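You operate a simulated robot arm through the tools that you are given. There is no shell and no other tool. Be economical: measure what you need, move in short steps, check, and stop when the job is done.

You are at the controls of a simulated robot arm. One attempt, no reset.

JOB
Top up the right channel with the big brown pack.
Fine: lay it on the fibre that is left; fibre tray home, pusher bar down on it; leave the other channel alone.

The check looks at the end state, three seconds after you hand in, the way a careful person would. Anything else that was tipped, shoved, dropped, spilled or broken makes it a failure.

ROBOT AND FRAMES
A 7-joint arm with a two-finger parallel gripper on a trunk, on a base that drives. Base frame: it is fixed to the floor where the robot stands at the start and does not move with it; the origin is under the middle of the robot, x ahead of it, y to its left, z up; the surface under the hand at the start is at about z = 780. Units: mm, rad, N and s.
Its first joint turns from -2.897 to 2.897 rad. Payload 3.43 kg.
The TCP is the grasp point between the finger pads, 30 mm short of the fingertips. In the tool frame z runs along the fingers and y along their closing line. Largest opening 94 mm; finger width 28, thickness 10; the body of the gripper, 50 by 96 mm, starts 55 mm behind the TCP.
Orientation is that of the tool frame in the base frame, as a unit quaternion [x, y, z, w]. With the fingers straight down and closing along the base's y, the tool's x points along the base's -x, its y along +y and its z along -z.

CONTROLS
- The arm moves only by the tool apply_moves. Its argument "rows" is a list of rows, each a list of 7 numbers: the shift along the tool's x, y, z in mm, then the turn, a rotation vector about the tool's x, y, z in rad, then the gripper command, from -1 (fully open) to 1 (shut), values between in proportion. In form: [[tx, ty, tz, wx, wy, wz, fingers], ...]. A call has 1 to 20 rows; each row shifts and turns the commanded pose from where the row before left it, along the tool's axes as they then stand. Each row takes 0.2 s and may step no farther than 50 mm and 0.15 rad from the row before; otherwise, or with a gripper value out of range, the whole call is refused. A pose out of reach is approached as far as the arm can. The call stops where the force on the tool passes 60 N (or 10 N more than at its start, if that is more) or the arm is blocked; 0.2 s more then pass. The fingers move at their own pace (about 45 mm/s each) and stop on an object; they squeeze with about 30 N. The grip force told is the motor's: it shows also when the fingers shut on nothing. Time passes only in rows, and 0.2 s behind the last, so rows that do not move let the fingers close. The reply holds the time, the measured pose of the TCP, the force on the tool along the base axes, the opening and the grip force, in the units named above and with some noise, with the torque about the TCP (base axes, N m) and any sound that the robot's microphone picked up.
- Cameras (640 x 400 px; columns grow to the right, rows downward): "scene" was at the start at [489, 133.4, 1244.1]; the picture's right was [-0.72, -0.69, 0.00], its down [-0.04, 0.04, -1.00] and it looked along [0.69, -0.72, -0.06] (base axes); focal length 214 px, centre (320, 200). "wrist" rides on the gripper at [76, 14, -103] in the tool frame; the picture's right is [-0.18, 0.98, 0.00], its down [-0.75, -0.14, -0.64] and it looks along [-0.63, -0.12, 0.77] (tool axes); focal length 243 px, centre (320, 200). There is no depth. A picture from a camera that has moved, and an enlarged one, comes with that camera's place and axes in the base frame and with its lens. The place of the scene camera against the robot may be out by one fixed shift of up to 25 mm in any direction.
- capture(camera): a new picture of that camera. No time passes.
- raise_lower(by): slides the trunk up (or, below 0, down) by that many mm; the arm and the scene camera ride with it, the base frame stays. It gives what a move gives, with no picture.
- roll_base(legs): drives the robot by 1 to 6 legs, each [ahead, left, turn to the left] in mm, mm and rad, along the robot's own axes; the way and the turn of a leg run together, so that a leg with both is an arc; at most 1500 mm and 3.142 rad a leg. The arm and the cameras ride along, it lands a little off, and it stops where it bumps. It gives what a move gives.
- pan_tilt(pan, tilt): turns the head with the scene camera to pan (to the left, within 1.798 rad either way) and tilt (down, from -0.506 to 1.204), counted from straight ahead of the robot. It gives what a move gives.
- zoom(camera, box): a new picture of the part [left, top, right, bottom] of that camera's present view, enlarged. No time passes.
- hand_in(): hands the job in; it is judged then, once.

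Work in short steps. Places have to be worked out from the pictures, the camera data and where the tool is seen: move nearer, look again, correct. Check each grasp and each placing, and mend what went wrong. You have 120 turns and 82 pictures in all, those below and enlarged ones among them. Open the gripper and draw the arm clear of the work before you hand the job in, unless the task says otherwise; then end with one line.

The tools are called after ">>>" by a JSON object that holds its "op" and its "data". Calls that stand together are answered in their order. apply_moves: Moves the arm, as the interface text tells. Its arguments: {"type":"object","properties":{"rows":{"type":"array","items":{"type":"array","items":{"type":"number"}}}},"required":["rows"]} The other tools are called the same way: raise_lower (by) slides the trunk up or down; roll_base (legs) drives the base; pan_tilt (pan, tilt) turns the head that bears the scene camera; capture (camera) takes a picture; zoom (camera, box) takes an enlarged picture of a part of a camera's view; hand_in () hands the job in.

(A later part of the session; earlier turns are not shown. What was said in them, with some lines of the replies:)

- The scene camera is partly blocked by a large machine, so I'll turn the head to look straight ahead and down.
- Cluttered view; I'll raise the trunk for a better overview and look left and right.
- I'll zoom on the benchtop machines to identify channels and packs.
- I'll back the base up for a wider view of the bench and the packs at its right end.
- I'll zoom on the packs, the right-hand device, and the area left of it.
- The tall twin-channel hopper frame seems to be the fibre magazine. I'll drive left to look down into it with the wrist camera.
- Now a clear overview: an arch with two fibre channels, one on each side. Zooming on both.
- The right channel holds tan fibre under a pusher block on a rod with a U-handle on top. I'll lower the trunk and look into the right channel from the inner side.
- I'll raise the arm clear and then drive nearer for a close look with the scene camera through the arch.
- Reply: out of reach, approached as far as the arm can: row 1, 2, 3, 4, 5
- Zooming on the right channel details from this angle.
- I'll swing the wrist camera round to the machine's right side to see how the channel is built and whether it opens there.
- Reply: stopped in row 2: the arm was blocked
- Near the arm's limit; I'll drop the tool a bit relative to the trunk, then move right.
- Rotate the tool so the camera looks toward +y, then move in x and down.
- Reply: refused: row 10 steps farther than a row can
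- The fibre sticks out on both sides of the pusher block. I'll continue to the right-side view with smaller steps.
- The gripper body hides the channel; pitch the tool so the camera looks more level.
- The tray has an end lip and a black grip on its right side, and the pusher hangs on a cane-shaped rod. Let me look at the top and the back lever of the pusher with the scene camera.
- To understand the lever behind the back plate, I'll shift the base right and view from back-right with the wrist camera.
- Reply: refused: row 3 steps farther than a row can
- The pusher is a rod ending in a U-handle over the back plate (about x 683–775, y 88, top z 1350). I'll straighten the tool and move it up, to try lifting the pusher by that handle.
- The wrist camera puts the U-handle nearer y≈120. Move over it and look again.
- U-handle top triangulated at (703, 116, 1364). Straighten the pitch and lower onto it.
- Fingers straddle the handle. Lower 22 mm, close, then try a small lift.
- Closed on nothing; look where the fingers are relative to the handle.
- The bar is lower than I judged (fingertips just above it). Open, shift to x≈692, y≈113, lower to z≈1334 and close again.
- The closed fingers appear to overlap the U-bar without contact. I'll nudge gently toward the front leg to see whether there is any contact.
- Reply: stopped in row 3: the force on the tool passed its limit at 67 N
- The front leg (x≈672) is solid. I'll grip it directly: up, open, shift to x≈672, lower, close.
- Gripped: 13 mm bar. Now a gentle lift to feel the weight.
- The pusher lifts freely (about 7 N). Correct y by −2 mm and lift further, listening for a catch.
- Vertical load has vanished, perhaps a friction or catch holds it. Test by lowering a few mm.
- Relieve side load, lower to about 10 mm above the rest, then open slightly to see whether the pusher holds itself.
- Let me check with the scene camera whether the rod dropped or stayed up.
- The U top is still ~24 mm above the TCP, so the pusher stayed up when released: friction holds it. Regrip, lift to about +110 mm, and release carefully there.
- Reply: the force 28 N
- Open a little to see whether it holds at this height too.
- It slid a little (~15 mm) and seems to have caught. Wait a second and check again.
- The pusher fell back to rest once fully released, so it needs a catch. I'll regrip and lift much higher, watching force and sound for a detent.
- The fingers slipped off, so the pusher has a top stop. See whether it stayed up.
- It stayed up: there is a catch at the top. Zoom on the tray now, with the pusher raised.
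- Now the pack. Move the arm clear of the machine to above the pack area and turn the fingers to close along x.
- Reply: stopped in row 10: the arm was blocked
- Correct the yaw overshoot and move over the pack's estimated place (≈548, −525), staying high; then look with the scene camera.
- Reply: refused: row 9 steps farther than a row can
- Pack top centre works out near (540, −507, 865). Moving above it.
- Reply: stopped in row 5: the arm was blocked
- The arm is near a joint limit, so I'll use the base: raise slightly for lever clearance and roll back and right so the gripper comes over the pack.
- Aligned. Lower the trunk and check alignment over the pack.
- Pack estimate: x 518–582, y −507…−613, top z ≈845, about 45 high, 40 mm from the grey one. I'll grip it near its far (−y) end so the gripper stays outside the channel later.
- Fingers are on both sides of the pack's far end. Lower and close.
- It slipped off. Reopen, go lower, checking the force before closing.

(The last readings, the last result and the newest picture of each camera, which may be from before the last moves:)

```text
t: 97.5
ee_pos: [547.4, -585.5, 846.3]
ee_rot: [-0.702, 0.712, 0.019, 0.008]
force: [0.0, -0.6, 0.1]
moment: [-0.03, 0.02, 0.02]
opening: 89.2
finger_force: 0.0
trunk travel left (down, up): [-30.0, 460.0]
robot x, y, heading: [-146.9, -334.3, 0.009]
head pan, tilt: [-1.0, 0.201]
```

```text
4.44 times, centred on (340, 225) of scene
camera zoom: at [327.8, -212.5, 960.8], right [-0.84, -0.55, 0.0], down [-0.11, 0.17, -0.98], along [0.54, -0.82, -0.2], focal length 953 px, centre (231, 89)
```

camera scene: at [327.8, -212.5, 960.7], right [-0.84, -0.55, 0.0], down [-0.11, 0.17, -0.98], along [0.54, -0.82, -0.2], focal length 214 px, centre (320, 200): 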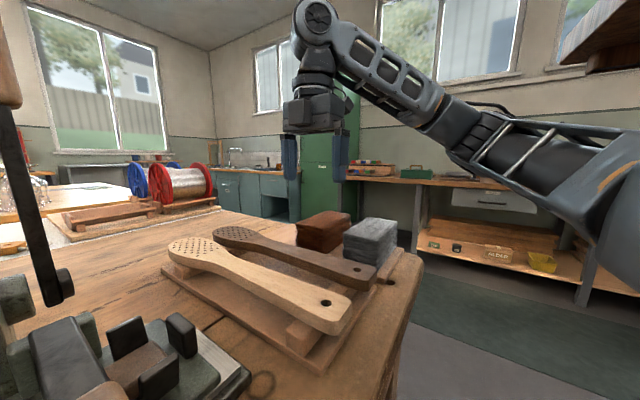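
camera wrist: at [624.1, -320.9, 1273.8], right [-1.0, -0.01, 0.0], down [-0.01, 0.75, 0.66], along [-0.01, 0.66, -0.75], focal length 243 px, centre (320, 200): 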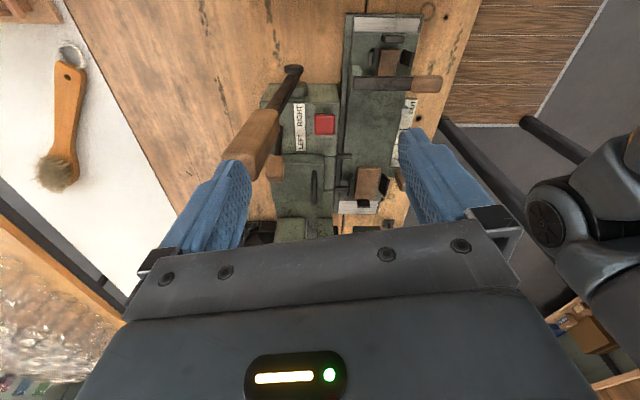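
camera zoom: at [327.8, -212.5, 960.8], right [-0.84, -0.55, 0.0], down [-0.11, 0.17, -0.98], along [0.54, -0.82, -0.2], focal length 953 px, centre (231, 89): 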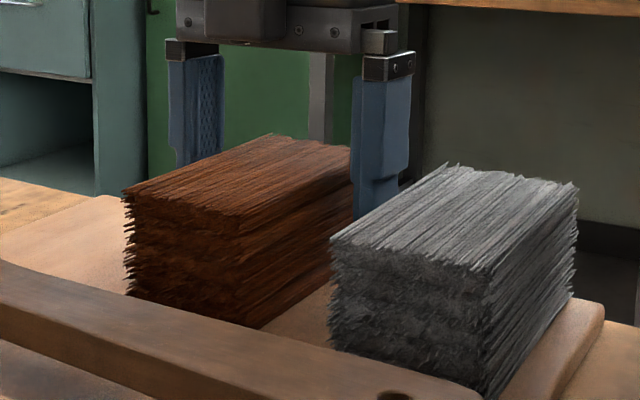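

>>> {"op": "apply_moves", "data": {"rows": [[0, 0, 8, 0, 0, 0, -0.9], [0, 0, 0, 0, 0, 0, 0.3], [0, 0, 0, 0, 0, 0, 1], [0, 0, 0, 0, 0, 0, 1], [0, 0, 0, 0, 0, 0, 1], [0, 0, 0, 0, 0, 0, 1]]}}

>>> {"op": "apply_moves", "data": {"rows": [[0, 0, -4, 0, 0, 0, 1], [0, 0, -4, 0, 0, 0, 1], [0, 0, 0, 0, 0, 0, 1]]}}

```text
t: 98.9
ee_pos: [548.1, -585.8, 839.6]
ee_rot: [-0.702, 0.712, 0.02, 0.007]
force: [-0.1, 0.7, -0.3]
moment: [0.03, -0.03, 0.01]
opening: 66.2
finger_force: 30.2
trunk travel left (down, up): [-30.0, 460.0]
robot x, y, heading: [-150.3, -336.5, 0.007]
head pan, tilt: [-1.0, 0.201]
```

```text
t: 99.7
ee_pos: [547.7, -585.7, 847.1]
ee_rot: [-0.702, 0.712, 0.02, 0.008]
force: [0.7, 0.0, -2.5]
moment: [-0.05, -0.02, 0.01]
opening: 66.2
finger_force: 29.6
trunk travel left (down, up): [-30.0, 460.0]
robot x, y, heading: [-143.8, -336.9, 0.003]
head pan, tilt: [-1.0, 0.201]
```

Holding now (2.5 N load). Lift on and check.

>>> {"op": "apply_moves", "data": {"rows": [[0, 0, -10, 0, 0, 0, 1], [0, 0, -20, 0, 0, 0, 1], [0, 0, -20, 0, 0, 0, 1], [0, 0, -20, 0, 0, 0, 1]]}}

>>> {"op": "zoom", "data": {"camera": "scene", "box": [260, 100, 420, 260]}}

>>> {"op": "raise_lower", "data": {"by": 290}}

```text
t: 100.7
ee_pos: [547.8, -587.8, 916.9]
ee_rot: [-0.702, 0.712, 0.02, 0.01]
force: [0.2, -0.6, -2.3]
moment: [-0.04, 0.01, -0.04]
opening: 66.1
finger_force: 29.8
trunk travel left (down, up): [-30.0, 460.0]
robot x, y, heading: [-149.0, -334.6, 0.005]
head pan, tilt: [-1.0, 0.201]
```

```text
2.50 times, centred on (340, 180) of scene
camera zoom: at [327.9, -212.5, 960.6], right [-0.84, -0.55, 0.0], down [-0.11, 0.17, -0.98], along [0.54, -0.82, -0.2], focal length 536 px, centre (270, 250)
```

zoom: 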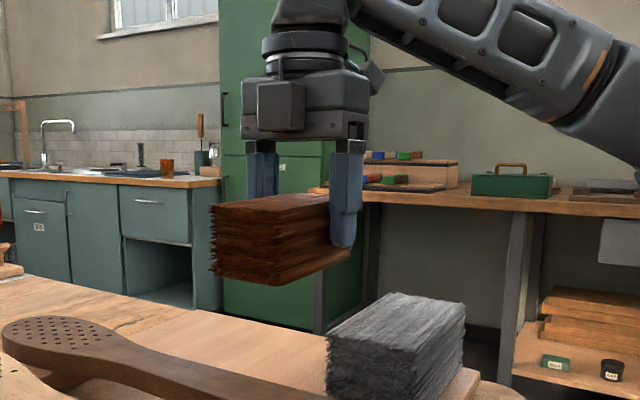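

```text
t: 103.6
ee_pos: [546.4, -588.4, 1207.4]
ee_rot: [-0.702, 0.712, 0.02, 0.008]
force: [-0.1, -0.1, -1.9]
moment: [-0.04, -0.01, -0.01]
opening: 66.2
finger_force: 30.2
trunk travel left (down, up): [-320.0, 170.0]
robot x, y, heading: [-145.5, -337.6, 0.01]
head pan, tilt: [-1.0, 0.201]
```

Pack is held level. Drive so the pack comes to the machine's right side, well above the lever.

>>> {"op": "roll_base", "data": {"legs": [[92, 400, 0]]}}

>>> {"op": "apply_moves", "data": {"rows": [[0, -15, 0, 0, 0, 0, 1], [0, -15, 0, 0, 0, 0, 1], [0, -8, 0, 0, 0, 0, 1], [-20, 0, 0, 0, 0, 0, 1], [-30, 0, 0, 0, 0, 0, 1], [-30, 0, 0, 0, 0, 0, 1]]}}

>>> {"op": "pan_tilt", "data": {"pan": -0.85, "tilt": 0.45}}

>>> {"op": "capture", "data": {"camera": "scene"}}

>>> {"op": "capture", "data": {"camera": "wrist"}}

```text
t: 106.2
ee_pos: [636.8, -184.4, 1206.8]
ee_rot: [-0.703, 0.711, 0.02, 0.008]
force: [0.6, 0.8, -1.5]
moment: [-0.07, 0.0, 0.0]
opening: 66.4
finger_force: 29.4
trunk travel left (down, up): [-320.0, 170.0]
robot x, y, heading: [-58.2, 64.3, 0.009]
head pan, tilt: [-1.0, 0.201]
```

```text
t: 107.5
ee_pos: [675.6, -107.9, 1209.0]
ee_rot: [-0.703, 0.711, 0.02, 0.009]
force: [-0.2, -0.8, -1.5]
moment: [-0.05, 0.0, 0.0]
opening: 66.3
finger_force: 29.5
trunk travel left (down, up): [-320.0, 170.0]
robot x, y, heading: [-60.4, 65.3, 0.014]
head pan, tilt: [-1.0, 0.201]
```

```text
t: 108.3
ee_pos: [676.3, -106.6, 1207.7]
ee_rot: [-0.703, 0.711, 0.02, 0.008]
force: [0.0, -0.2, -2.5]
moment: [-0.03, 0.03, -0.02]
opening: 66.1
finger_force: 30.2
trunk travel left (down, up): [-320.0, 170.0]
robot x, y, heading: [-56.1, 65.1, 0.007]
head pan, tilt: [-0.85, 0.45]
```

```text
12 pictures are left
camera scene: at [427.7, 200.2, 1227.5], right [-0.75, -0.67, 0.0], down [-0.29, 0.32, -0.9], along [0.6, -0.67, -0.43], focal length 214 px, centre (320, 200)
```

scene: 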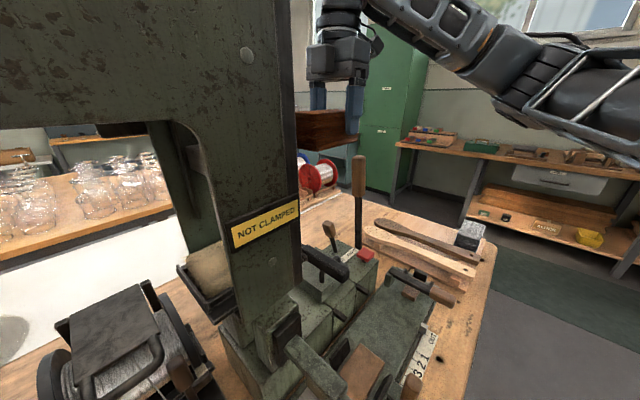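

```text
11 pictures are left
camera wrist: at [664.8, -185.7, 1308.1], right [-0.98, 0.2, 0.02], down [0.16, 0.73, 0.67], along [0.11, 0.66, -0.74], focal length 243 px, centre (320, 200)
```

wrist: 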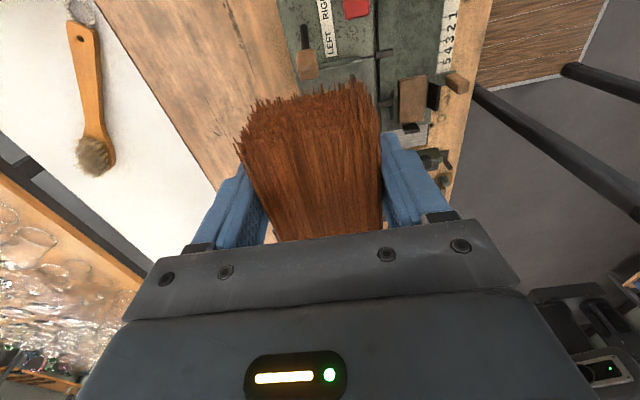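

The tray is visible and clear with the pusher up. Approach: to y≈−60, descend to z≈1092, then slide in along +y in small steps.

>>> {"op": "apply_moves", "data": {"rows": [[-25, 0, 0, 0, 0, 0, 1], [-25, 0, 20, 0, 0, 0, 1], [0, 0, 35, 0, 0, 0, 1], [0, 0, 35, 0, 0, 0, 1], [0, 0, 26, 0, 0, 0, 1]]}}

>>> {"op": "apply_moves", "data": {"rows": [[-20, 0, 0, 0, 0, 0, 1], [-20, 0, 0, 0, 0, 0, 1], [0, 0, 0, 0, 0, 0, 1]]}}

>>> {"op": "capture", "data": {"camera": "wrist"}}

```text
t: 109.5
ee_pos: [675.5, -49.9, 1093.1]
ee_rot: [-0.703, 0.711, 0.02, 0.008]
force: [-0.3, -0.7, -0.8]
moment: [-0.08, -0.01, 0.02]
opening: 66.1
finger_force: 29.5
trunk travel left (down, up): [-320.0, 170.0]
robot x, y, heading: [-57.7, 65.6, 0.008]
head pan, tilt: [-0.85, 0.45]
```

```text
t: 110.3
ee_pos: [674.0, -13.9, 1094.6]
ee_rot: [-0.702, 0.712, 0.019, 0.008]
force: [0.6, -23.5, 11.3]
moment: [-0.07, 0.21, 0.3]
opening: 66.6
finger_force: 30.0
trunk travel left (down, up): [-320.0, 170.0]
robot x, y, heading: [-54.5, 69.3, 0.009]
head pan, tilt: [-0.85, 0.45]
```

```text
10 pictures are left
camera wrist: at [662.7, -93.4, 1195.8], right [-0.98, 0.2, 0.02], down [0.16, 0.73, 0.67], along [0.12, 0.66, -0.74], focal length 243 px, centre (320, 200)
```

wrist: 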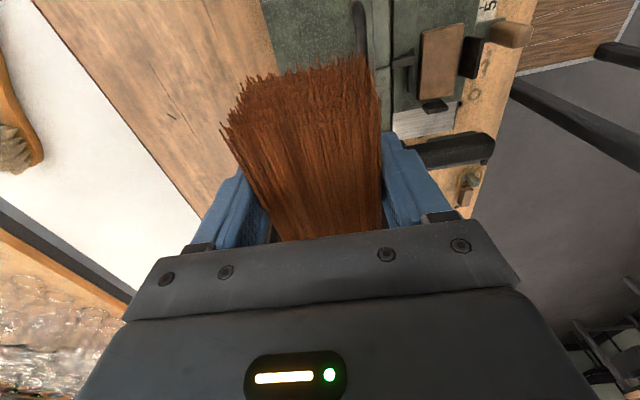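

Contact (−23 N in y, +11 in z): the lower fingertip or pack edge is touching the tray's handle/lip. Back off, rise 10 mm and retry gently.

>>> {"op": "apply_moves", "data": {"rows": [[12, 0, 0, 0, 0, 0, 1], [0, -4, -10, 0, 0, 0, 1], [-8, 0, 0, 0, 0, 0, 1], [-8, 0, 0, 0, 0, 0, 1], [0, 0, 0, 0, 0, 0, 1]]}}

```text
t: 111.5
ee_pos: [681.0, -8.6, 1108.4]
ee_rot: [-0.701, 0.713, 0.02, 0.008]
force: [0.2, -21.8, 11.9]
moment: [-0.32, 0.11, 0.19]
opening: 66.5
finger_force: 30.0
trunk travel left (down, up): [-320.0, 170.0]
robot x, y, heading: [-59.2, 65.8, 0.008]
head pan, tilt: [-0.85, 0.45]
```

The moment suggests the pack's lower front edge meets something near the centre. Back off, rise another 12 mm, and try again.

>>> {"op": "apply_moves", "data": {"rows": [[12, 0, 0, 0, 0, 0, 1], [0, 6, -12, 0, 0, 0, 1], [-8, 0, 0, 0, 0, 0, 1], [-8, 0, 0, 0, 0, 0, 1], [0, 0, 0, 0, 0, 0, 1]]}}

```text
t: 112.7
ee_pos: [673.8, -4.2, 1119.7]
ee_rot: [-0.702, 0.712, 0.021, 0.008]
force: [0.5, 1.4, -1.7]
moment: [-0.01, -0.01, -0.02]
opening: 66.4
finger_force: 29.9
trunk travel left (down, up): [-320.0, 170.0]
robot x, y, heading: [-57.1, 64.4, 0.008]
head pan, tilt: [-0.85, 0.45]
```

Free now. Continue inward in small steps.

>>> {"op": "apply_moves", "data": {"rows": [[-8, 0, 0, 0, 0, 0, 1], [-8, 0, 0, 0, 0, 0, 1], [0, 0, 0, 0, 0, 0, 1]]}}

>>> {"op": "apply_moves", "data": {"rows": [[-8, 0, 0, 0, 0, 0, 1], [-8, 0, 0, 0, 0, 0, 1], [0, 0, 0, 0, 0, 0, 1]]}}

```text
t: 113.5
ee_pos: [673.8, 11.8, 1118.6]
ee_rot: [-0.702, 0.712, 0.02, 0.008]
force: [-0.6, -0.3, -2.0]
moment: [0.01, -0.03, 0.0]
opening: 66.2
finger_force: 29.8
trunk travel left (down, up): [-320.0, 170.0]
robot x, y, heading: [-58.3, 64.7, 0.008]
head pan, tilt: [-0.85, 0.45]
```

```text
t: 114.3
ee_pos: [674.6, 29.3, 1120.5]
ee_rot: [-0.703, 0.711, 0.02, 0.008]
force: [-0.1, -1.1, -1.2]
moment: [0.01, 0.01, 0.01]
opening: 66.3
finger_force: 30.0
trunk travel left (down, up): [-320.0, 170.0]
robot x, y, heading: [-56.2, 67.1, 0.011]
head pan, tilt: [-0.85, 0.45]
```

Still free. Check with the wrist camera how the pack sits in the grip and in the channel.

>>> {"op": "capture", "data": {"camera": "wrist"}}

```text
9 pictures are left
camera wrist: at [662.4, -51.1, 1219.7], right [-0.98, 0.2, 0.02], down [0.16, 0.73, 0.67], along [0.11, 0.66, -0.74], focal length 243 px, centre (320, 200)
```

wrist: 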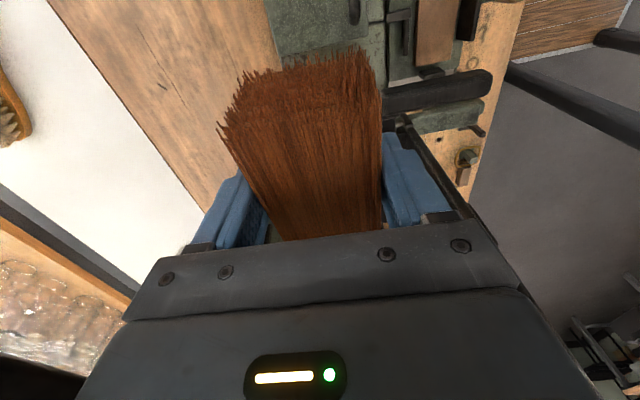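

Continue inward with small steps, watching the forces.

>>> {"op": "apply_moves", "data": {"rows": [[-8, 0, 0, 0, 0, 0, 1], [-8, 0, 0, 0, 0, 0, 1], [0, 0, 0, 0, 0, 0, 1]]}}

>>> {"op": "apply_moves", "data": {"rows": [[-8, 0, 0, 0, 0, 0, 1], [-8, 0, 0, 0, 0, 0, 1], [0, 0, 0, 0, 0, 0, 1]]}}

>>> {"op": "zoom", "data": {"camera": "scene", "box": [140, 80, 340, 340]}}

```text
t: 115.1
ee_pos: [674.8, 44.1, 1119.2]
ee_rot: [-0.702, 0.711, 0.02, 0.009]
force: [-0.6, 0.3, -1.9]
moment: [-0.03, 0.02, -0.03]
opening: 66.5
finger_force: 30.1
trunk travel left (down, up): [-320.0, 170.0]
robot x, y, heading: [-57.6, 68.0, 0.006]
head pan, tilt: [-0.85, 0.45]
```

```text
t: 115.8
ee_pos: [674.1, 51.4, 1120.6]
ee_rot: [-0.7, 0.714, 0.017, 0.004]
force: [-7.3, -20.6, -1.1]
moment: [1.26, -0.46, 0.61]
opening: 66.4
finger_force: 30.0
trunk travel left (down, up): [-320.0, 170.0]
robot x, y, heading: [-60.9, 65.6, 0.009]
head pan, tilt: [-0.85, 0.45]
stopped in row 3: the force on the tool passed its limit at 63 N (the readings are from after the stop); the commanded pose is now the measured one
```

```text
1.54 times, centred on (240, 210) of scene
camera zoom: at [427.5, 197.8, 1227.7], right [-0.75, -0.67, 0.0], down [-0.29, 0.33, -0.9], along [0.6, -0.67, -0.44], focal length 330 px, centre (443, 185)
```

zoom: 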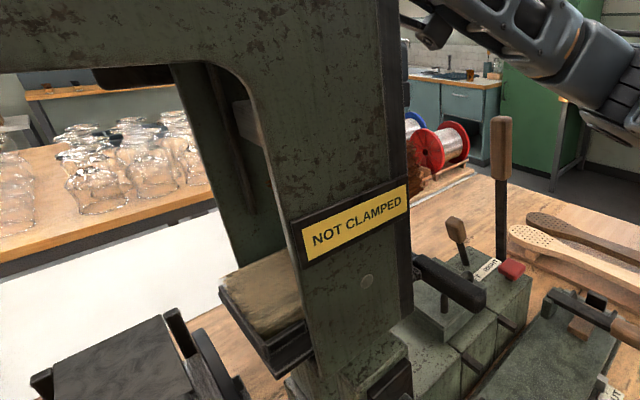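

The gripper body touched something inside at y≈51, so this is as far as it goes while holding. Back off 4 mm and lower until the pack touches.

>>> {"op": "apply_moves", "data": {"rows": [[5, 0, 0, 0, 0, 0, 1], [0, 0, 4, 0, 0, 0, 1], [0, 0, 4, 0, 0, 0, 1], [0, 0, 0, 0, 0, 0, 1]]}}

>>> {"op": "apply_moves", "data": {"rows": [[0, 0, 4, 0, 0, 0, 1], [0, 0, 4, 0, 0, 0, 1], [0, 0, 0, 0, 0, 0, 1]]}}

```text
t: 116.8
ee_pos: [672.9, 48.6, 1112.1]
ee_rot: [-0.701, 0.713, 0.018, 0.004]
force: [-0.1, -0.5, -1.9]
moment: [-0.03, 0.03, 0.0]
opening: 66.2
finger_force: 30.1
trunk travel left (down, up): [-320.0, 170.0]
robot x, y, heading: [-58.0, 67.2, 0.009]
head pan, tilt: [-0.85, 0.45]
```

```text
t: 117.6
ee_pos: [673.3, 48.4, 1105.6]
ee_rot: [-0.7, 0.714, 0.017, 0.005]
force: [-2.3, -6.6, 13.1]
moment: [0.72, -0.34, -0.06]
opening: 66.4
finger_force: 30.2
trunk travel left (down, up): [-320.0, 170.0]
robot x, y, heading: [-59.6, 64.5, 0.004]
head pan, tilt: [-0.85, 0.45]
```

Contact at z≈1106; unclear if it's the pack or the gripper body. Lift 4, retreat 10 mm in y and lower again to discriminate.

>>> {"op": "apply_moves", "data": {"rows": [[0, 0, -5, 0, 0, 0, 1], [12, 0, 0, 0, 0, 0, 1], [0, 0, 4, 0, 0, 0, 1], [0, 0, 4, 0, 0, 0, 1], [0, 0, 0, 0, 0, 0, 1]]}}

>>> {"op": "apply_moves", "data": {"rows": [[0, 0, 4, 0, 0, 0, 1], [0, 0, 3, 0, 0, 0, 1], [0, 0, 0, 0, 0, 0, 1]]}}

```text
t: 118.8
ee_pos: [672.4, 36.7, 1102.0]
ee_rot: [-0.699, 0.715, 0.017, 0.005]
force: [0.7, -6.4, 13.7]
moment: [0.76, -0.29, -0.11]
opening: 66.4
finger_force: 29.8
trunk travel left (down, up): [-320.0, 170.0]
robot x, y, heading: [-54.2, 63.7, 0.009]
head pan, tilt: [-0.85, 0.45]
```

```text
t: 119.6
ee_pos: [673.3, 36.2, 1096.3]
ee_rot: [-0.7, 0.713, 0.017, 0.006]
force: [0.5, -7.2, 24.3]
moment: [0.27, -0.24, -0.09]
opening: 66.2
finger_force: 30.0
trunk travel left (down, up): [-320.0, 170.0]
robot x, y, heading: [-61.0, 65.2, 0.005]
head pan, tilt: [-0.85, 0.45]
```

The pack has slid back in the grip (now centred on the fingers), so releasing here would be marginal. I'll withdraw, set it back on its board and regrip nearer its end.

>>> {"op": "apply_moves", "data": {"rows": [[0, 0, -15, 0, 0, 0, 1], [0, 0, -15, 0, 0, 0, 1], [30, 0, 0, 0, 0, 0, 1], [40, 0, 0, 0, 0, 0, 1], [40, 0, 0, 0, 0, 0, 1], [0, 0, -40, 0, 0, 0, 1], [0, 0, -40, 0, 0, 0, 1], [25, 15, 0, 0, 0, 0, 1], [25, 15, 0, 0, 0, 0, 1], [20, 8, 0, 0, 0, 0, 1]]}}

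>>> {"op": "roll_base", "data": {"legs": [[-90, -400, 0]]}}

>>> {"op": "pan_tilt", "data": {"pan": -1.0, "tilt": 0.2}}

>>> {"op": "raise_lower", "data": {"by": -250}}

```text
t: 121.8
ee_pos: [634.6, -145.5, 1200.0]
ee_rot: [-0.7, 0.714, 0.018, 0.004]
force: [-0.3, 0.4, -1.7]
moment: [-0.05, 0.06, 0.03]
opening: 66.2
finger_force: 30.3
trunk travel left (down, up): [-320.0, 170.0]
robot x, y, heading: [-54.4, 67.2, 0.007]
head pan, tilt: [-0.85, 0.45]
```

```text
t: 124.3
ee_pos: [542.9, -561.5, 1199.8]
ee_rot: [-0.695, 0.719, 0.018, 0.004]
force: [-0.1, 0.2, -2.3]
moment: [-0.03, -0.02, 0.02]
opening: 66.4
finger_force: 29.3
trunk travel left (down, up): [-320.0, 170.0]
robot x, y, heading: [-145.5, -337.1, -0.005]
head pan, tilt: [-0.85, 0.45]
```

```text
t: 125.1
ee_pos: [543.4, -558.7, 1199.9]
ee_rot: [-0.695, 0.719, 0.018, 0.004]
force: [0.2, 0.6, -2.4]
moment: [-0.03, 0.02, 0.0]
opening: 66.3
finger_force: 29.5
trunk travel left (down, up): [-320.0, 170.0]
robot x, y, heading: [-144.9, -342.3, -0.005]
head pan, tilt: [-1.0, 0.201]
```

```text
t: 127.7
ee_pos: [543.2, -560.1, 949.6]
ee_rot: [-0.696, 0.718, 0.018, 0.004]
force: [0.1, 0.4, -2.1]
moment: [0.01, 0.01, 0.01]
opening: 66.1
finger_force: 29.6
trunk travel left (down, up): [-70.0, 420.0]
robot x, y, heading: [-144.4, -340.5, 0.001]
head pan, tilt: [-1.0, 0.201]
```

Check how the pack sits relative to the fingers before setting it down.

>>> {"op": "zoom", "data": {"camera": "scene", "box": [260, 120, 420, 280]}}

```text
2.50 times, centred on (340, 200) of scene
camera zoom: at [331.0, -221.6, 1000.7], right [-0.84, -0.54, 0.0], down [-0.11, 0.17, -0.98], along [0.52, -0.83, -0.2], focal length 536 px, centre (270, 200)
```

zoom: 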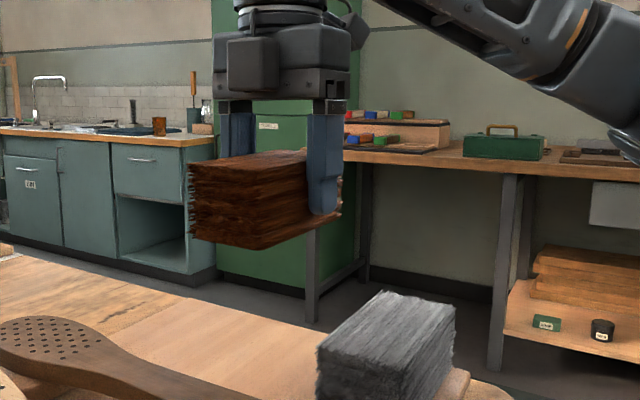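

The pack centre is ~18 mm ahead of the TCP. Since I'm here, set it down, shift the grip 22 mm back and regrip.

>>> {"op": "apply_moves", "data": {"rows": [[0, -7, 30, 0, 0, 0, 1], [0, 0, 40, 0, 0, 0, 1], [0, 0, 25, 0, 0, 0, 1], [0, 0, 8, 0, 0, 0, 1], [0, 0, 4, 0, 0, 0, 1], [0, 0, 0, 0, 0, 0, 1]]}}

>>> {"op": "apply_moves", "data": {"rows": [[0, 0, 0, 0, 0, 0, -0.9], [0, 0, 0, 0, 0, 0, -0.9], [0, 0, 0, 0, 0, 0, -0.9], [22, 0, 0, 0, 0, 0, -0.9], [0, 0, 0, 0, 0, 0, -0.9]]}}

>>> {"op": "apply_moves", "data": {"rows": [[0, 0, 0, 0, 0, 0, 0.3], [0, 0, 0, 0, 0, 0, 1], [0, 0, 0, 0, 0, 0, 1], [0, 0, 0, 0, 0, 0, 1], [0, 0, 0, 0, 0, 0, 1], [0, 0, -4, 0, 0, 0, 1], [0, 0, -4, 0, 0, 0, 1], [0, 0, 0, 0, 0, 0, 1]]}}

```text
t: 129.1
ee_pos: [548.6, -557.9, 842.3]
ee_rot: [-0.695, 0.719, 0.018, 0.005]
force: [0.4, -0.7, -1.0]
moment: [0.0, 0.0, 0.01]
opening: 66.2
finger_force: 30.0
trunk travel left (down, up): [-70.0, 420.0]
robot x, y, heading: [-143.8, -342.1, -0.011]
head pan, tilt: [-1.0, 0.201]
```

```text
t: 130.3
ee_pos: [548.3, -579.2, 842.1]
ee_rot: [-0.696, 0.718, 0.018, 0.005]
force: [0.2, 0.2, 0.3]
moment: [0.0, 0.02, -0.02]
opening: 89.2
finger_force: 0.0
trunk travel left (down, up): [-70.0, 420.0]
robot x, y, heading: [-147.1, -337.6, -0.006]
head pan, tilt: [-1.0, 0.201]
```

```text
t: 132.1
ee_pos: [548.0, -579.5, 848.7]
ee_rot: [-0.695, 0.718, 0.017, 0.004]
force: [-0.5, -0.6, -1.7]
moment: [-0.11, 0.01, 0.02]
opening: 66.2
finger_force: 30.0
trunk travel left (down, up): [-70.0, 420.0]
robot x, y, heading: [-146.0, -343.1, -0.001]
head pan, tilt: [-1.0, 0.201]
```

Regripped (moment shows the pack well ahead of the fingers). Lift and return to the machine.

>>> {"op": "apply_moves", "data": {"rows": [[0, 0, -20, 0, 0, 0, 1], [0, 0, -25, 0, 0, 0, 1], [0, 0, -25, 0, 0, 0, 1]]}}

>>> {"op": "raise_lower", "data": {"by": 290}}

>>> {"op": "roll_base", "data": {"legs": [[92, 400, 0]]}}

>>> {"op": "apply_moves", "data": {"rows": [[0, -15, 0, 0, 0, 0, 1], [0, -10, 0, 0, 0, 0, 1], [-20, -10, 0, 0, 0, 0, 1], [-30, 0, 0, 0, 0, 0, 1], [-30, 0, 0, 0, 0, 0, 1]]}}

```text
t: 132.9
ee_pos: [550.6, -581.5, 918.8]
ee_rot: [-0.695, 0.719, 0.018, 0.006]
force: [0.6, -0.1, -1.9]
moment: [-0.08, 0.01, 0.01]
opening: 66.2
finger_force: 29.8
trunk travel left (down, up): [-70.0, 420.0]
robot x, y, heading: [-145.7, -334.0, -0.006]
head pan, tilt: [-1.0, 0.201]
```

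```text
t: 135.8
ee_pos: [549.6, -580.7, 1209.3]
ee_rot: [-0.694, 0.719, 0.018, 0.005]
force: [0.1, 0.5, -1.6]
moment: [-0.06, -0.04, -0.02]
opening: 66.2
finger_force: 29.9
trunk travel left (down, up): [-360.0, 130.0]
robot x, y, heading: [-146.9, -338.9, -0.009]
head pan, tilt: [-1.0, 0.201]
```

```text
t: 138.4
ee_pos: [644.9, -167.9, 1210.4]
ee_rot: [-0.698, 0.716, 0.018, 0.003]
force: [0.2, -0.7, -1.7]
moment: [-0.05, 0.01, -0.02]
opening: 66.0
finger_force: 29.8
trunk travel left (down, up): [-360.0, 130.0]
robot x, y, heading: [-53.2, 64.8, 0.007]
head pan, tilt: [-1.0, 0.201]
```

```text
t: 139.6
ee_pos: [682.1, -90.5, 1210.7]
ee_rot: [-0.698, 0.716, 0.017, 0.005]
force: [-0.1, -0.6, -1.6]
moment: [-0.03, -0.02, 0.01]
opening: 65.9
finger_force: 30.1
trunk travel left (down, up): [-360.0, 130.0]
robot x, y, heading: [-51.3, 66.9, 0.002]
head pan, tilt: [-1.0, 0.201]
```

Descend to z≈1124 here, then slide in.

>>> {"op": "apply_moves", "data": {"rows": [[0, 8, 30, 0, 0, 0, 1], [0, 0, 30, 0, 0, 0, 1], [0, 0, 26, 0, 0, 0, 1], [-20, 0, 0, 0, 0, 0, 1], [-20, 0, 0, 0, 0, 0, 1], [-15, 0, 0, 0, 0, 0, 1], [-10, 0, 0, 0, 0, 0, 1], [0, 0, 0, 0, 0, 0, 1]]}}

>>> {"op": "apply_moves", "data": {"rows": [[-10, 0, 0, 0, 0, 0, 1], [-10, 0, 0, 0, 0, 0, 1], [-10, 0, 0, 0, 0, 0, 1], [0, 0, 0, 0, 0, 0, 1]]}}

```text
t: 141.4
ee_pos: [674.3, -21.4, 1125.6]
ee_rot: [-0.698, 0.716, 0.017, 0.004]
force: [-0.9, -0.2, -2.7]
moment: [-0.07, 0.0, -0.02]
opening: 66.2
finger_force: 29.9
trunk travel left (down, up): [-360.0, 130.0]
robot x, y, heading: [-51.9, 64.7, 0.001]
head pan, tilt: [-1.0, 0.201]
```

```text
t: 142.4
ee_pos: [673.3, 8.6, 1128.2]
ee_rot: [-0.698, 0.716, 0.018, 0.005]
force: [-0.4, -0.7, -2.6]
moment: [-0.05, -0.01, 0.02]
opening: 66.5
finger_force: 30.2
trunk travel left (down, up): [-360.0, 130.0]
robot x, y, heading: [-50.8, 68.9, 0.004]
head pan, tilt: [-1.0, 0.201]
```

>>> {"op": "apply_moves", "data": {"rows": [[-10, 0, 1, 0, 0, 0, 1], [-10, 0, 1, 0, 0, 0, 1], [-8, 0, 0, 0, 0, 0, 1], [-6, 0, 0, 0, 0, 0, 1], [0, 0, 0, 0, 0, 0, 1]]}}

>>> {"op": "pan_tilt", "data": {"pan": -0.8, "tilt": 0.4}}

>>> {"op": "zoom", "data": {"camera": "scene", "box": [120, 80, 320, 280]}}

```text
t: 143.6
ee_pos: [675.3, 43.2, 1127.5]
ee_rot: [-0.697, 0.717, 0.018, 0.004]
force: [0.5, -0.9, -1.7]
moment: [-0.05, 0.0, 0.0]
opening: 66.1
finger_force: 30.1
trunk travel left (down, up): [-360.0, 130.0]
robot x, y, heading: [-50.1, 67.8, 0.006]
head pan, tilt: [-1.0, 0.201]
```

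```text
t: 144.3
ee_pos: [675.2, 42.7, 1127.4]
ee_rot: [-0.698, 0.716, 0.017, 0.003]
force: [0.5, -0.3, -2.3]
moment: [-0.04, -0.02, -0.01]
opening: 66.2
finger_force: 30.2
trunk travel left (down, up): [-360.0, 130.0]
robot x, y, heading: [-54.2, 65.0, 0.0]
head pan, tilt: [-0.799, 0.4]
```

```text
2.00 times, centred on (220, 180) of scene
camera zoom: at [437.8, 201.1, 1272.2], right [-0.72, -0.7, 0.0], down [-0.27, 0.28, -0.92], along [0.64, -0.66, -0.39], focal length 429 px, centre (520, 240)
```

zoom: 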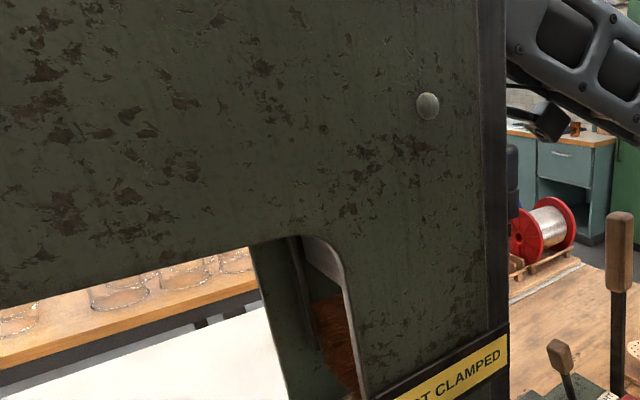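

The brown pack is visible under the raised pusher block. Now lower to contact.

>>> {"op": "apply_moves", "data": {"rows": [[0, 0, 6, 0, 0, 0, 1], [0, 0, 6, 0, 0, 0, 1], [0, 0, 5, 0, 0, 0, 1], [0, 0, 0, 0, 0, 0, 1]]}}

>>> {"op": "apply_moves", "data": {"rows": [[0, 0, 4, 0, 0, 0, 1], [0, 0, 4, 0, 0, 0, 1], [0, 0, 0, 0, 0, 0, 1]]}}

```text
t: 145.3
ee_pos: [675.0, 43.0, 1111.3]
ee_rot: [-0.698, 0.716, 0.018, 0.004]
force: [-0.4, -0.1, -2.6]
moment: [-0.06, 0.01, 0.0]
opening: 66.2
finger_force: 30.3
trunk travel left (down, up): [-360.0, 130.0]
robot x, y, heading: [-48.6, 68.2, 0.006]
head pan, tilt: [-0.799, 0.4]
```

```text
t: 146.1
ee_pos: [675.9, 42.6, 1102.6]
ee_rot: [-0.698, 0.715, 0.018, 0.006]
force: [1.7, -1.0, 10.3]
moment: [0.79, -0.23, 0.02]
opening: 66.2
finger_force: 30.0
trunk travel left (down, up): [-360.0, 130.0]
robot x, y, heading: [-54.6, 71.0, 0.002]
head pan, tilt: [-0.799, 0.4]
```

Contact on the fibre. Press a little more to level out, then open gently.

>>> {"op": "apply_moves", "data": {"rows": [[0, 0, 3, 0, 0, 0, 1], [0, 0, 2, 0, 0, 0, 1], [0, 0, 0, 0, 0, 0, 1]]}}

>>> {"op": "apply_moves", "data": {"rows": [[0, 0, 0, 0, 0, 0, -0.5], [0, 0, 0, 0, 0, 0, -0.5], [0, 0, 0, 0, 0, 0, -0.6], [0, 0, 0, 0, 0, 0, -0.6]]}}

>>> {"op": "capture", "data": {"camera": "wrist"}}

```text
t: 146.9
ee_pos: [675.8, 42.6, 1098.0]
ee_rot: [-0.697, 0.716, 0.018, 0.006]
force: [1.8, -5.9, 26.0]
moment: [0.09, -0.37, -0.05]
opening: 66.7
finger_force: 30.1
trunk travel left (down, up): [-360.0, 130.0]
robot x, y, heading: [-51.2, 64.9, 0.005]
head pan, tilt: [-0.799, 0.4]
```

```text
t: 147.9
ee_pos: [675.6, 42.8, 1098.0]
ee_rot: [-0.698, 0.716, 0.018, 0.004]
force: [0.0, 1.3, 0.1]
moment: [-0.03, 0.01, 0.02]
opening: 75.2
finger_force: 0.0
trunk travel left (down, up): [-360.0, 130.0]
robot x, y, heading: [-47.8, 67.4, 0.001]
head pan, tilt: [-0.799, 0.4]
```

```text
5 pictures are left
camera wrist: at [662.7, -35.3, 1198.2], right [-0.98, 0.21, 0.02], down [0.17, 0.73, 0.66], along [0.12, 0.65, -0.75], focal length 243 px, centre (320, 200)
```

wrist: 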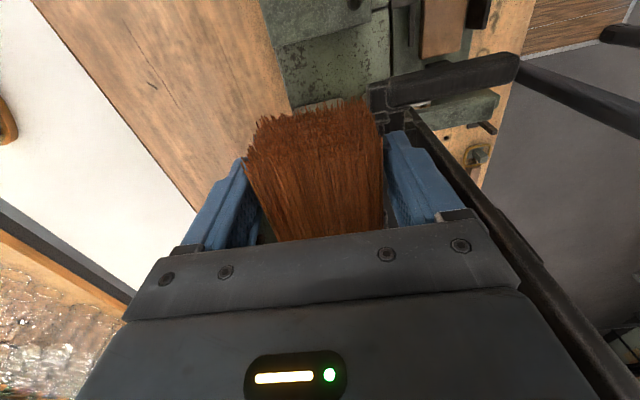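

The pack lies on the fibre with its rear end on the tray lip (y≈19). I'll rise, go behind it, close the fingers and push it in along +y.

>>> {"op": "apply_moves", "data": {"rows": [[0, 0, -20, 0, 0, 0, -0.6], [0, 0, -30, 0, 0, 0, -0.6], [0, 0, -10, 0, 0, 0, -0.6], [35, 0, 0, 0, 0, 0, 0.3], [35, 0, 0, 0, 0, 0, 1], [0, 0, 0, 0, 0, 0, 1], [0, 0, 0, 0, 0, 0, 1], [0, 0, 0, 0, 0, 0, 1], [0, 0, 30, 0, 0, 0, 1], [0, 0, 25, 0, 0, 0, 1]]}}

>>> {"op": "apply_moves", "data": {"rows": [[-10, 0, 0, 0, 0, 0, 1], [-10, 0, 0, 0, 0, 0, 1], [-10, 0, 0, 0, 0, 0, 1], [-10, 0, 0, 0, 0, 0, 1], [0, 0, 0, 0, 0, 0, 1]]}}

```text
t: 150.1
ee_pos: [673.3, -27.2, 1100.8]
ee_rot: [-0.698, 0.716, 0.018, 0.004]
force: [0.7, -0.3, 0.5]
moment: [0.03, -0.01, -0.01]
opening: 0.1
finger_force: 30.4
trunk travel left (down, up): [-360.0, 130.0]
robot x, y, heading: [-52.3, 70.1, 0.001]
head pan, tilt: [-0.799, 0.4]
```

```text
t: 151.3
ee_pos: [672.6, 12.6, 1101.4]
ee_rot: [-0.698, 0.716, 0.018, 0.005]
force: [0.1, -1.1, 0.2]
moment: [0.02, 0.02, 0.02]
opening: 0.3
finger_force: 30.5
trunk travel left (down, up): [-360.0, 130.0]
robot x, y, heading: [-56.2, 67.3, 0.001]
head pan, tilt: [-0.799, 0.4]
```

>>> {"op": "apply_moves", "data": {"rows": [[-8, 0, 0, 0, 0, 0, 1], [-8, 0, 0, 0, 0, 0, 1], [0, 0, 0, 0, 0, 0, 1]]}}

>>> {"op": "apply_moves", "data": {"rows": [[-8, 0, 0, 0, 0, 0, 1], [-7, 0, 0, 0, 0, 0, 1], [0, 0, 0, 0, 0, 0, 1]]}}

>>> {"op": "capture", "data": {"camera": "wrist"}}

```text
t: 152.1
ee_pos: [674.5, 28.8, 1103.4]
ee_rot: [-0.697, 0.717, 0.018, 0.005]
force: [-0.9, -1.0, 0.2]
moment: [-0.01, 0.02, 0.05]
opening: 0.0
finger_force: 30.2
trunk travel left (down, up): [-360.0, 130.0]
robot x, y, heading: [-49.5, 69.3, -0.001]
head pan, tilt: [-0.799, 0.4]
```

```text
t: 152.9
ee_pos: [673.6, 45.7, 1102.2]
ee_rot: [-0.698, 0.716, 0.018, 0.005]
force: [-0.7, -1.2, 1.0]
moment: [-0.01, 0.01, 0.01]
opening: 0.0
finger_force: 30.3
trunk travel left (down, up): [-360.0, 130.0]
robot x, y, heading: [-56.6, 65.7, 0.003]
head pan, tilt: [-0.799, 0.4]
```

```text
4 pictures are left
camera wrist: at [661.8, -34.5, 1203.4], right [-0.98, 0.21, 0.02], down [0.17, 0.73, 0.66], along [0.12, 0.65, -0.75], focal length 243 px, centre (320, 200)
```

wrist: 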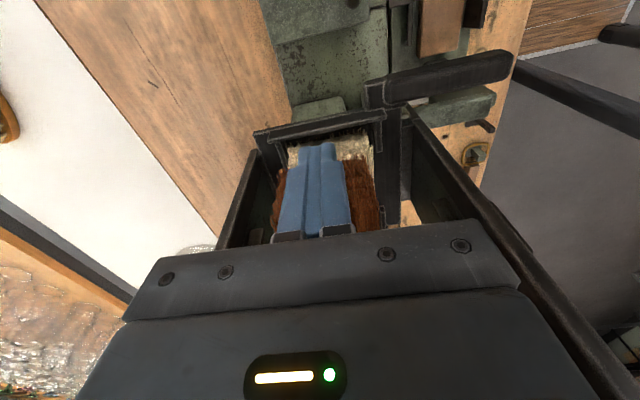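

The pack is inside the tray on the fibre. Now retreat, go up, and turn the fingers back to close along y for the pusher handle.

>>> {"op": "apply_moves", "data": {"rows": [[30, 0, 0, 0, 0, 0, 1], [45, 0, 0, 0, 0, 0, 1], [45, 0, 0, 0, 0, 0, 1], [0, 0, -50, 0, 0, 0, 0], [0, 0, -50, 0, 0, 0, -1], [0, 0, 0, 0, 0, 0.145, -1], [0, 0, 0, 0, 0, 0.145, -1], [0, 0, 0, 0, 0, 0.145, -1], [0, 0, 0, 0, 0, 0.145, -1], [0, 0, 0, 0, 0, 0.145, -1], [0, 0, 0, 0, 0, 0.145, -1], [0, 0, 0, 0, 0, 0.145, -1], [0, 0, 0, 0, 0, 0.145, -1], [0, 0, 0, 0, 0, 0.145, -1], [0, 0, 0, 0, 0, 0.145, -1], [0, 0, 0, 0, 0, 0.14, -1]]}}

>>> {"op": "raise_lower", "data": {"by": 130}}

>>> {"op": "apply_moves", "data": {"rows": [[0, 0, -50, 0, 0, 0, -1], [0, 0, -50, 0, 0, 0, -1], [0, 0, -50, 0, 0, 0, -1], [0, 0, -15, 0, 0, 0, -1]]}}

```text
t: 156.3
ee_pos: [672.8, -78.2, 1199.5]
ee_rot: [0.024, 1.0, 0.017, -0.009]
force: [-0.1, -0.3, 0.4]
moment: [-0.02, 0.0, 0.01]
opening: 93.9
finger_force: 0.1
trunk travel left (down, up): [-360.0, 130.0]
robot x, y, heading: [-51.3, 65.4, -0.001]
head pan, tilt: [-0.799, 0.4]
```

```text
t: 157.9
ee_pos: [673.7, -78.3, 1328.7]
ee_rot: [0.023, 1.0, 0.016, -0.01]
force: [-0.9, -0.3, -0.3]
moment: [0.01, 0.02, -0.04]
opening: 93.7
finger_force: 0.1
trunk travel left (down, up): [-490.0, 0.0]
robot x, y, heading: [-52.5, 72.3, 0.001]
head pan, tilt: [-0.799, 0.4]
```

```text
t: 158.9
ee_pos: [675.7, -84.2, 1495.2]
ee_rot: [0.023, 1.0, 0.016, -0.01]
force: [0.1, -0.4, 0.5]
moment: [-0.02, -0.02, 0.02]
opening: 94.4
finger_force: 0.1
trunk travel left (down, up): [-490.0, 0.0]
robot x, y, heading: [-50.2, 69.5, -0.006]
head pan, tilt: [-0.799, 0.4]
```

>>> {"op": "apply_moves", "data": {"rows": [[0, 0, -18, 0, 0, 0, -1], [0, 0, 0, -0.03, 0, 0, -1]]}}

>>> {"op": "apply_moves", "data": {"rows": [[2, 45, 0, 0, 0, 0, -1], [2, 45, 0, 0, 0, 0, -1], [2, 45, 0, 0, 0, 0, -1], [0, 45, 0, 0, 0, 0, -1], [0, 16, 0, 0, 0, 0, -1]]}}

>>> {"op": "pan_tilt", "data": {"pan": -0.4, "tilt": 0.2}}

>>> {"op": "capture", "data": {"camera": "scene"}}

```text
t: 159.5
ee_pos: [677.5, -84.9, 1514.2]
ee_rot: [0.023, 0.999, 0.03, -0.009]
force: [0.2, 1.0, 0.2]
moment: [0.01, 0.0, 0.01]
opening: 94.1
finger_force: 0.0
trunk travel left (down, up): [-490.0, 0.0]
robot x, y, heading: [-51.6, 66.3, 0.001]
head pan, tilt: [-0.799, 0.4]
```

```text
t: 160.7
ee_pos: [682.0, 112.1, 1524.5]
ee_rot: [0.023, 0.999, 0.031, -0.009]
force: [-0.4, -0.2, -0.4]
moment: [0.01, -0.01, 0.0]
opening: 94.0
finger_force: 0.0
trunk travel left (down, up): [-490.0, 0.0]
robot x, y, heading: [-51.9, 70.2, 0.002]
head pan, tilt: [-0.799, 0.4]
```

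```text
t: 161.6
ee_pos: [681.7, 112.1, 1523.5]
ee_rot: [0.023, 0.999, 0.03, -0.009]
force: [-0.2, -0.7, -1.2]
moment: [-0.02, -0.01, 0.02]
opening: 93.8
finger_force: 0.0
trunk travel left (down, up): [-490.0, 0.0]
robot x, y, heading: [-51.4, 65.9, 0.003]
head pan, tilt: [-0.4, 0.201]
```

```text
3 pictures are left
camera scene: at [459.0, 231.3, 1420.7], right [-0.39, -0.92, 0.0], down [-0.18, 0.08, -0.98], along [0.9, -0.38, -0.2], focal length 214 px, centre (320, 200)
```

scene: 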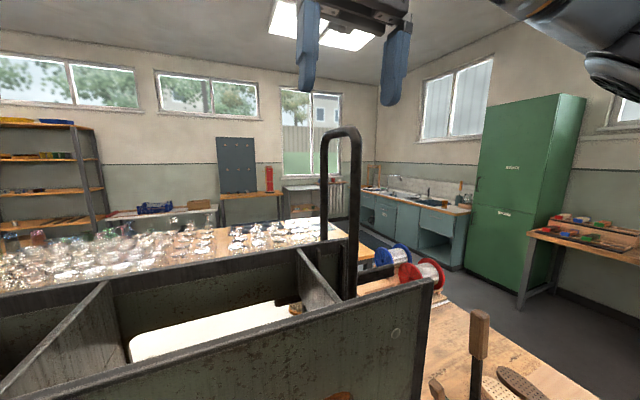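

The pusher is still held up by its catch. Align on the front leg (x≈669), lower and grip it.

>>> {"op": "apply_moves", "data": {"rows": [[12, 0, 0, 0.06, 0, 0, -1], [0, 0, 40, 0, 0, 0, -1], [0, 0, 30, 0, 0, 0, -1], [0, 0, 27, 0, 0, 0, -1], [0, 0, 0, 0, 0, 0, -1]]}}

>>> {"op": "apply_moves", "data": {"rows": [[0, 0, 0, 0, 0, 0, 1], [0, 0, 0, 0, 0, 0, 1], [0, 0, 0, 0, 0, 0, 1], [0, 0, 0, 0, 0, 0, 1], [0, 0, 0, 0, 0, 0, 1], [0, 0, 0, 0, 0, 0, 1]]}}

```text
t: 162.8
ee_pos: [668.4, 111.9, 1427.7]
ee_rot: [0.023, 1.0, 0.001, -0.01]
force: [-0.5, 0.3, 0.1]
moment: [0.03, 0.01, -0.03]
opening: 94.0
finger_force: 0.1
trunk travel left (down, up): [-490.0, 0.0]
robot x, y, heading: [-52.2, 69.2, 0.002]
head pan, tilt: [-0.4, 0.201]
```

```text
t: 164.2
ee_pos: [667.8, 111.1, 1427.9]
ee_rot: [0.022, 1.0, 0.001, -0.01]
force: [0.5, -0.8, -0.2]
moment: [-0.56, 0.07, -0.02]
opening: 13.1
finger_force: 40.0
trunk travel left (down, up): [-490.0, 0.0]
robot x, y, heading: [-51.0, 65.5, 0.003]
head pan, tilt: [-0.4, 0.201]
```

Gripped the leg (13 mm). Push down gently to release the catch.

>>> {"op": "apply_moves", "data": {"rows": [[0, 0, 4, 0, 0, 0, 1], [0, 0, 4, 0, 0, 0, 1], [0, 0, 4, 0, 0, 0, 1], [0, 0, 0, 0, 0, 0, 1]]}}

```text
t: 165.2
ee_pos: [667.3, 112.1, 1414.9]
ee_rot: [0.023, 1.0, 0.001, -0.009]
force: [11.3, 3.6, -1.1]
moment: [-0.81, 0.49, 0.0]
opening: 12.7
finger_force: 45.2
trunk travel left (down, up): [-490.0, 0.0]
robot x, y, heading: [-51.7, 64.9, 0.004]
head pan, tilt: [-0.4, 0.201]
```

>>> {"op": "apply_moves", "data": {"rows": [[0, 0, 4, 0, 0, 0, 1], [0, 0, 4, 0, 0, 0, 1], [0, 0, 4, 0, 0, 0, 1], [0, 0, 0, 0, 0, 0, 1]]}}

>>> {"op": "apply_moves", "data": {"rows": [[0, 0, 4, 0, 0, 0, 1], [0, 0, 4, 0, 0, 0, 1], [0, 0, 0, 0, 0, 0, 1]]}}

```text
t: 166.2
ee_pos: [668.0, 112.5, 1403.2]
ee_rot: [0.022, 1.0, 0.001, -0.009]
force: [21.1, -2.3, -7.3]
moment: [-0.59, -0.9, -0.02]
opening: 13.1
finger_force: 44.8
trunk travel left (down, up): [-490.0, 0.0]
robot x, y, heading: [-52.9, 65.4, 0.002]
head pan, tilt: [-0.4, 0.201]
```

```text
t: 166.9
ee_pos: [667.4, 111.0, 1394.7]
ee_rot: [0.022, 1.0, 0.001, -0.011]
force: [31.1, 0.5, -6.4]
moment: [-0.82, 0.29, 0.02]
opening: 13.0
finger_force: 45.2
trunk travel left (down, up): [-490.0, 0.0]
robot x, y, heading: [-53.0, 64.1, 0.001]
head pan, tilt: [-0.4, 0.201]
```

It's released and I carry its weight (~7 N). Relieve the x side load and keep lowering.

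>>> {"op": "apply_moves", "data": {"rows": [[-2, 0, 0, 0, 0, 0, 1], [0, 0, 3, 0, 0, 0, 1], [0, 0, 3, 0, 0, 0, 1], [0, 0, 3, 0, 0, 0, 1], [0, 0, 0, 0, 0, 0, 1]]}}

>>> {"op": "apply_moves", "data": {"rows": [[-1, 0, 0, 0, 0, 0, 1], [0, 0, 3, 0, 0, 0, 1], [0, 0, 3, 0, 0, 0, 1], [0, 0, 0, 0, 0, 0, 1]]}}

```text
t: 168.2
ee_pos: [668.1, 112.3, 1386.0]
ee_rot: [0.022, 1.0, 0.001, -0.01]
force: [1.9, 0.4, -7.2]
moment: [-0.66, -0.57, 0.07]
opening: 12.8
finger_force: 45.5
trunk travel left (down, up): [-490.0, 0.0]
robot x, y, heading: [-53.4, 71.1, 0.003]
head pan, tilt: [-0.4, 0.201]
```

```text
t: 169.2
ee_pos: [667.3, 111.6, 1382.2]
ee_rot: [0.023, 1.0, 0.001, -0.008]
force: [-5.8, 2.2, 17.0]
moment: [-1.06, 1.25, -0.03]
opening: 13.0
finger_force: 45.4
trunk travel left (down, up): [-490.0, 0.0]
robot x, y, heading: [-53.5, 63.3, 0.007]
head pan, tilt: [-0.4, 0.201]
```

The pusher has landed: TCP 1382 vs 1335 before, i.e. 47 mm higher — the pack's height. Release and rise.

>>> {"op": "apply_moves", "data": {"rows": [[0, 0, -2, 0, 0, 0, 1], [0, 0, 0, 0, 0, 0, 0.5], [0, 0, 0, 0, 0, 0, 0], [0, 0, 0, 0, 0, 0, -1], [0, 0, 0, 0, 0, 0, -1], [0, 0, 0, 0, 0, 0, -1], [0, 0, -40, 0, 0, 0, -1], [0, 0, -40, 0, 0, 0, -1], [0, 0, -40, 0, 0, 0, -1]]}}

>>> {"op": "capture", "data": {"camera": "wrist"}}

```text
t: 171.2
ee_pos: [670.3, 109.7, 1502.7]
ee_rot: [0.023, 1.0, 0.001, -0.01]
force: [1.3, -0.7, 0.9]
moment: [0.01, 0.04, 0.02]
opening: 94.2
finger_force: 0.0
trunk travel left (down, up): [-490.0, 0.0]
robot x, y, heading: [-50.9, 68.4, 0.004]
head pan, tilt: [-0.4, 0.201]
```

```text
2 pictures are left
camera wrist: at [598.4, 128.3, 1606.7], right [0.23, 0.97, 0.0], down [0.76, -0.18, 0.63], along [0.61, -0.14, -0.78], focal length 243 px, centre (320, 200)
```

wrist: 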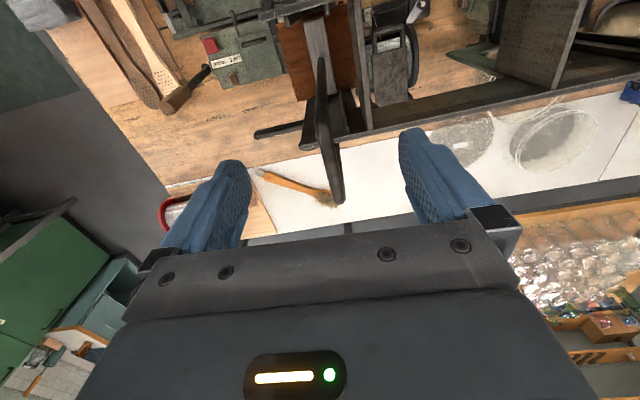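

The pusher sits on the brown pack, which shows on both sides of it. Back the base away and take a last check picture.

>>> {"op": "roll_base", "data": {"legs": [[-260, 150, 0]]}}

>>> {"op": "pan_tilt", "data": {"pan": -0.4, "tilt": 0.6}}

>>> {"op": "zoom", "data": {"camera": "scene", "box": [220, 60, 540, 260]}}

```text
t: 173.2
ee_pos: [403.3, 261.1, 1501.7]
ee_rot: [0.021, 1.0, 0.001, -0.009]
force: [0.0, -0.6, 0.3]
moment: [0.0, 0.05, 0.01]
opening: 93.8
finger_force: 0.0
trunk travel left (down, up): [-490.0, 0.0]
robot x, y, heading: [-316.4, 213.6, 0.004]
head pan, tilt: [-0.4, 0.201]
```

```text
t: 174.1
ee_pos: [403.9, 261.3, 1501.3]
ee_rot: [0.021, 1.0, 0.001, -0.009]
force: [-0.1, -0.4, 1.2]
moment: [0.0, 0.02, 0.01]
opening: 93.9
finger_force: 0.1
trunk travel left (down, up): [-490.0, 0.0]
robot x, y, heading: [-320.0, 212.9, 0.012]
head pan, tilt: [-0.4, 0.6]
```

```text
2.00 times, centred on (380, 160) of scene
camera zoom: at [187.9, 383.3, 1384.0], right [-0.39, -0.92, 0.0], down [-0.52, 0.22, -0.83], along [0.76, -0.32, -0.56], focal length 429 px, centre (200, 280)
```

zoom: 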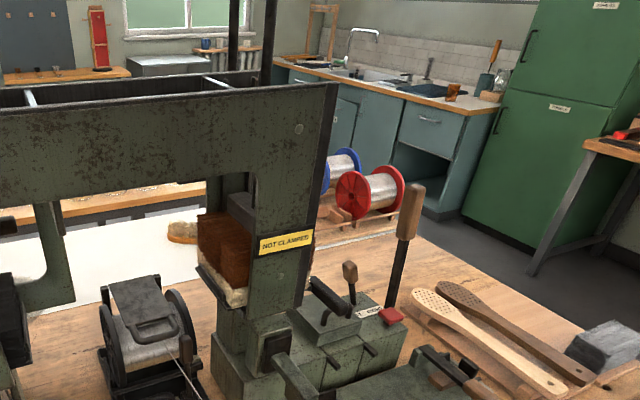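

The brown pack lies on the tan fibre in the tray with the pusher down on it. The left channel and the rest of the bench are unchanged, and the arm is clear with the gripper open, so I'm handing in.

>>> {"op": "hand_in", "data": {}}

```text
The job is handed in.
```

The big brown pack is on the remaining fibre in the right channel, with the pusher bar down on it and the tray apparently still home; the left channel was not touched.
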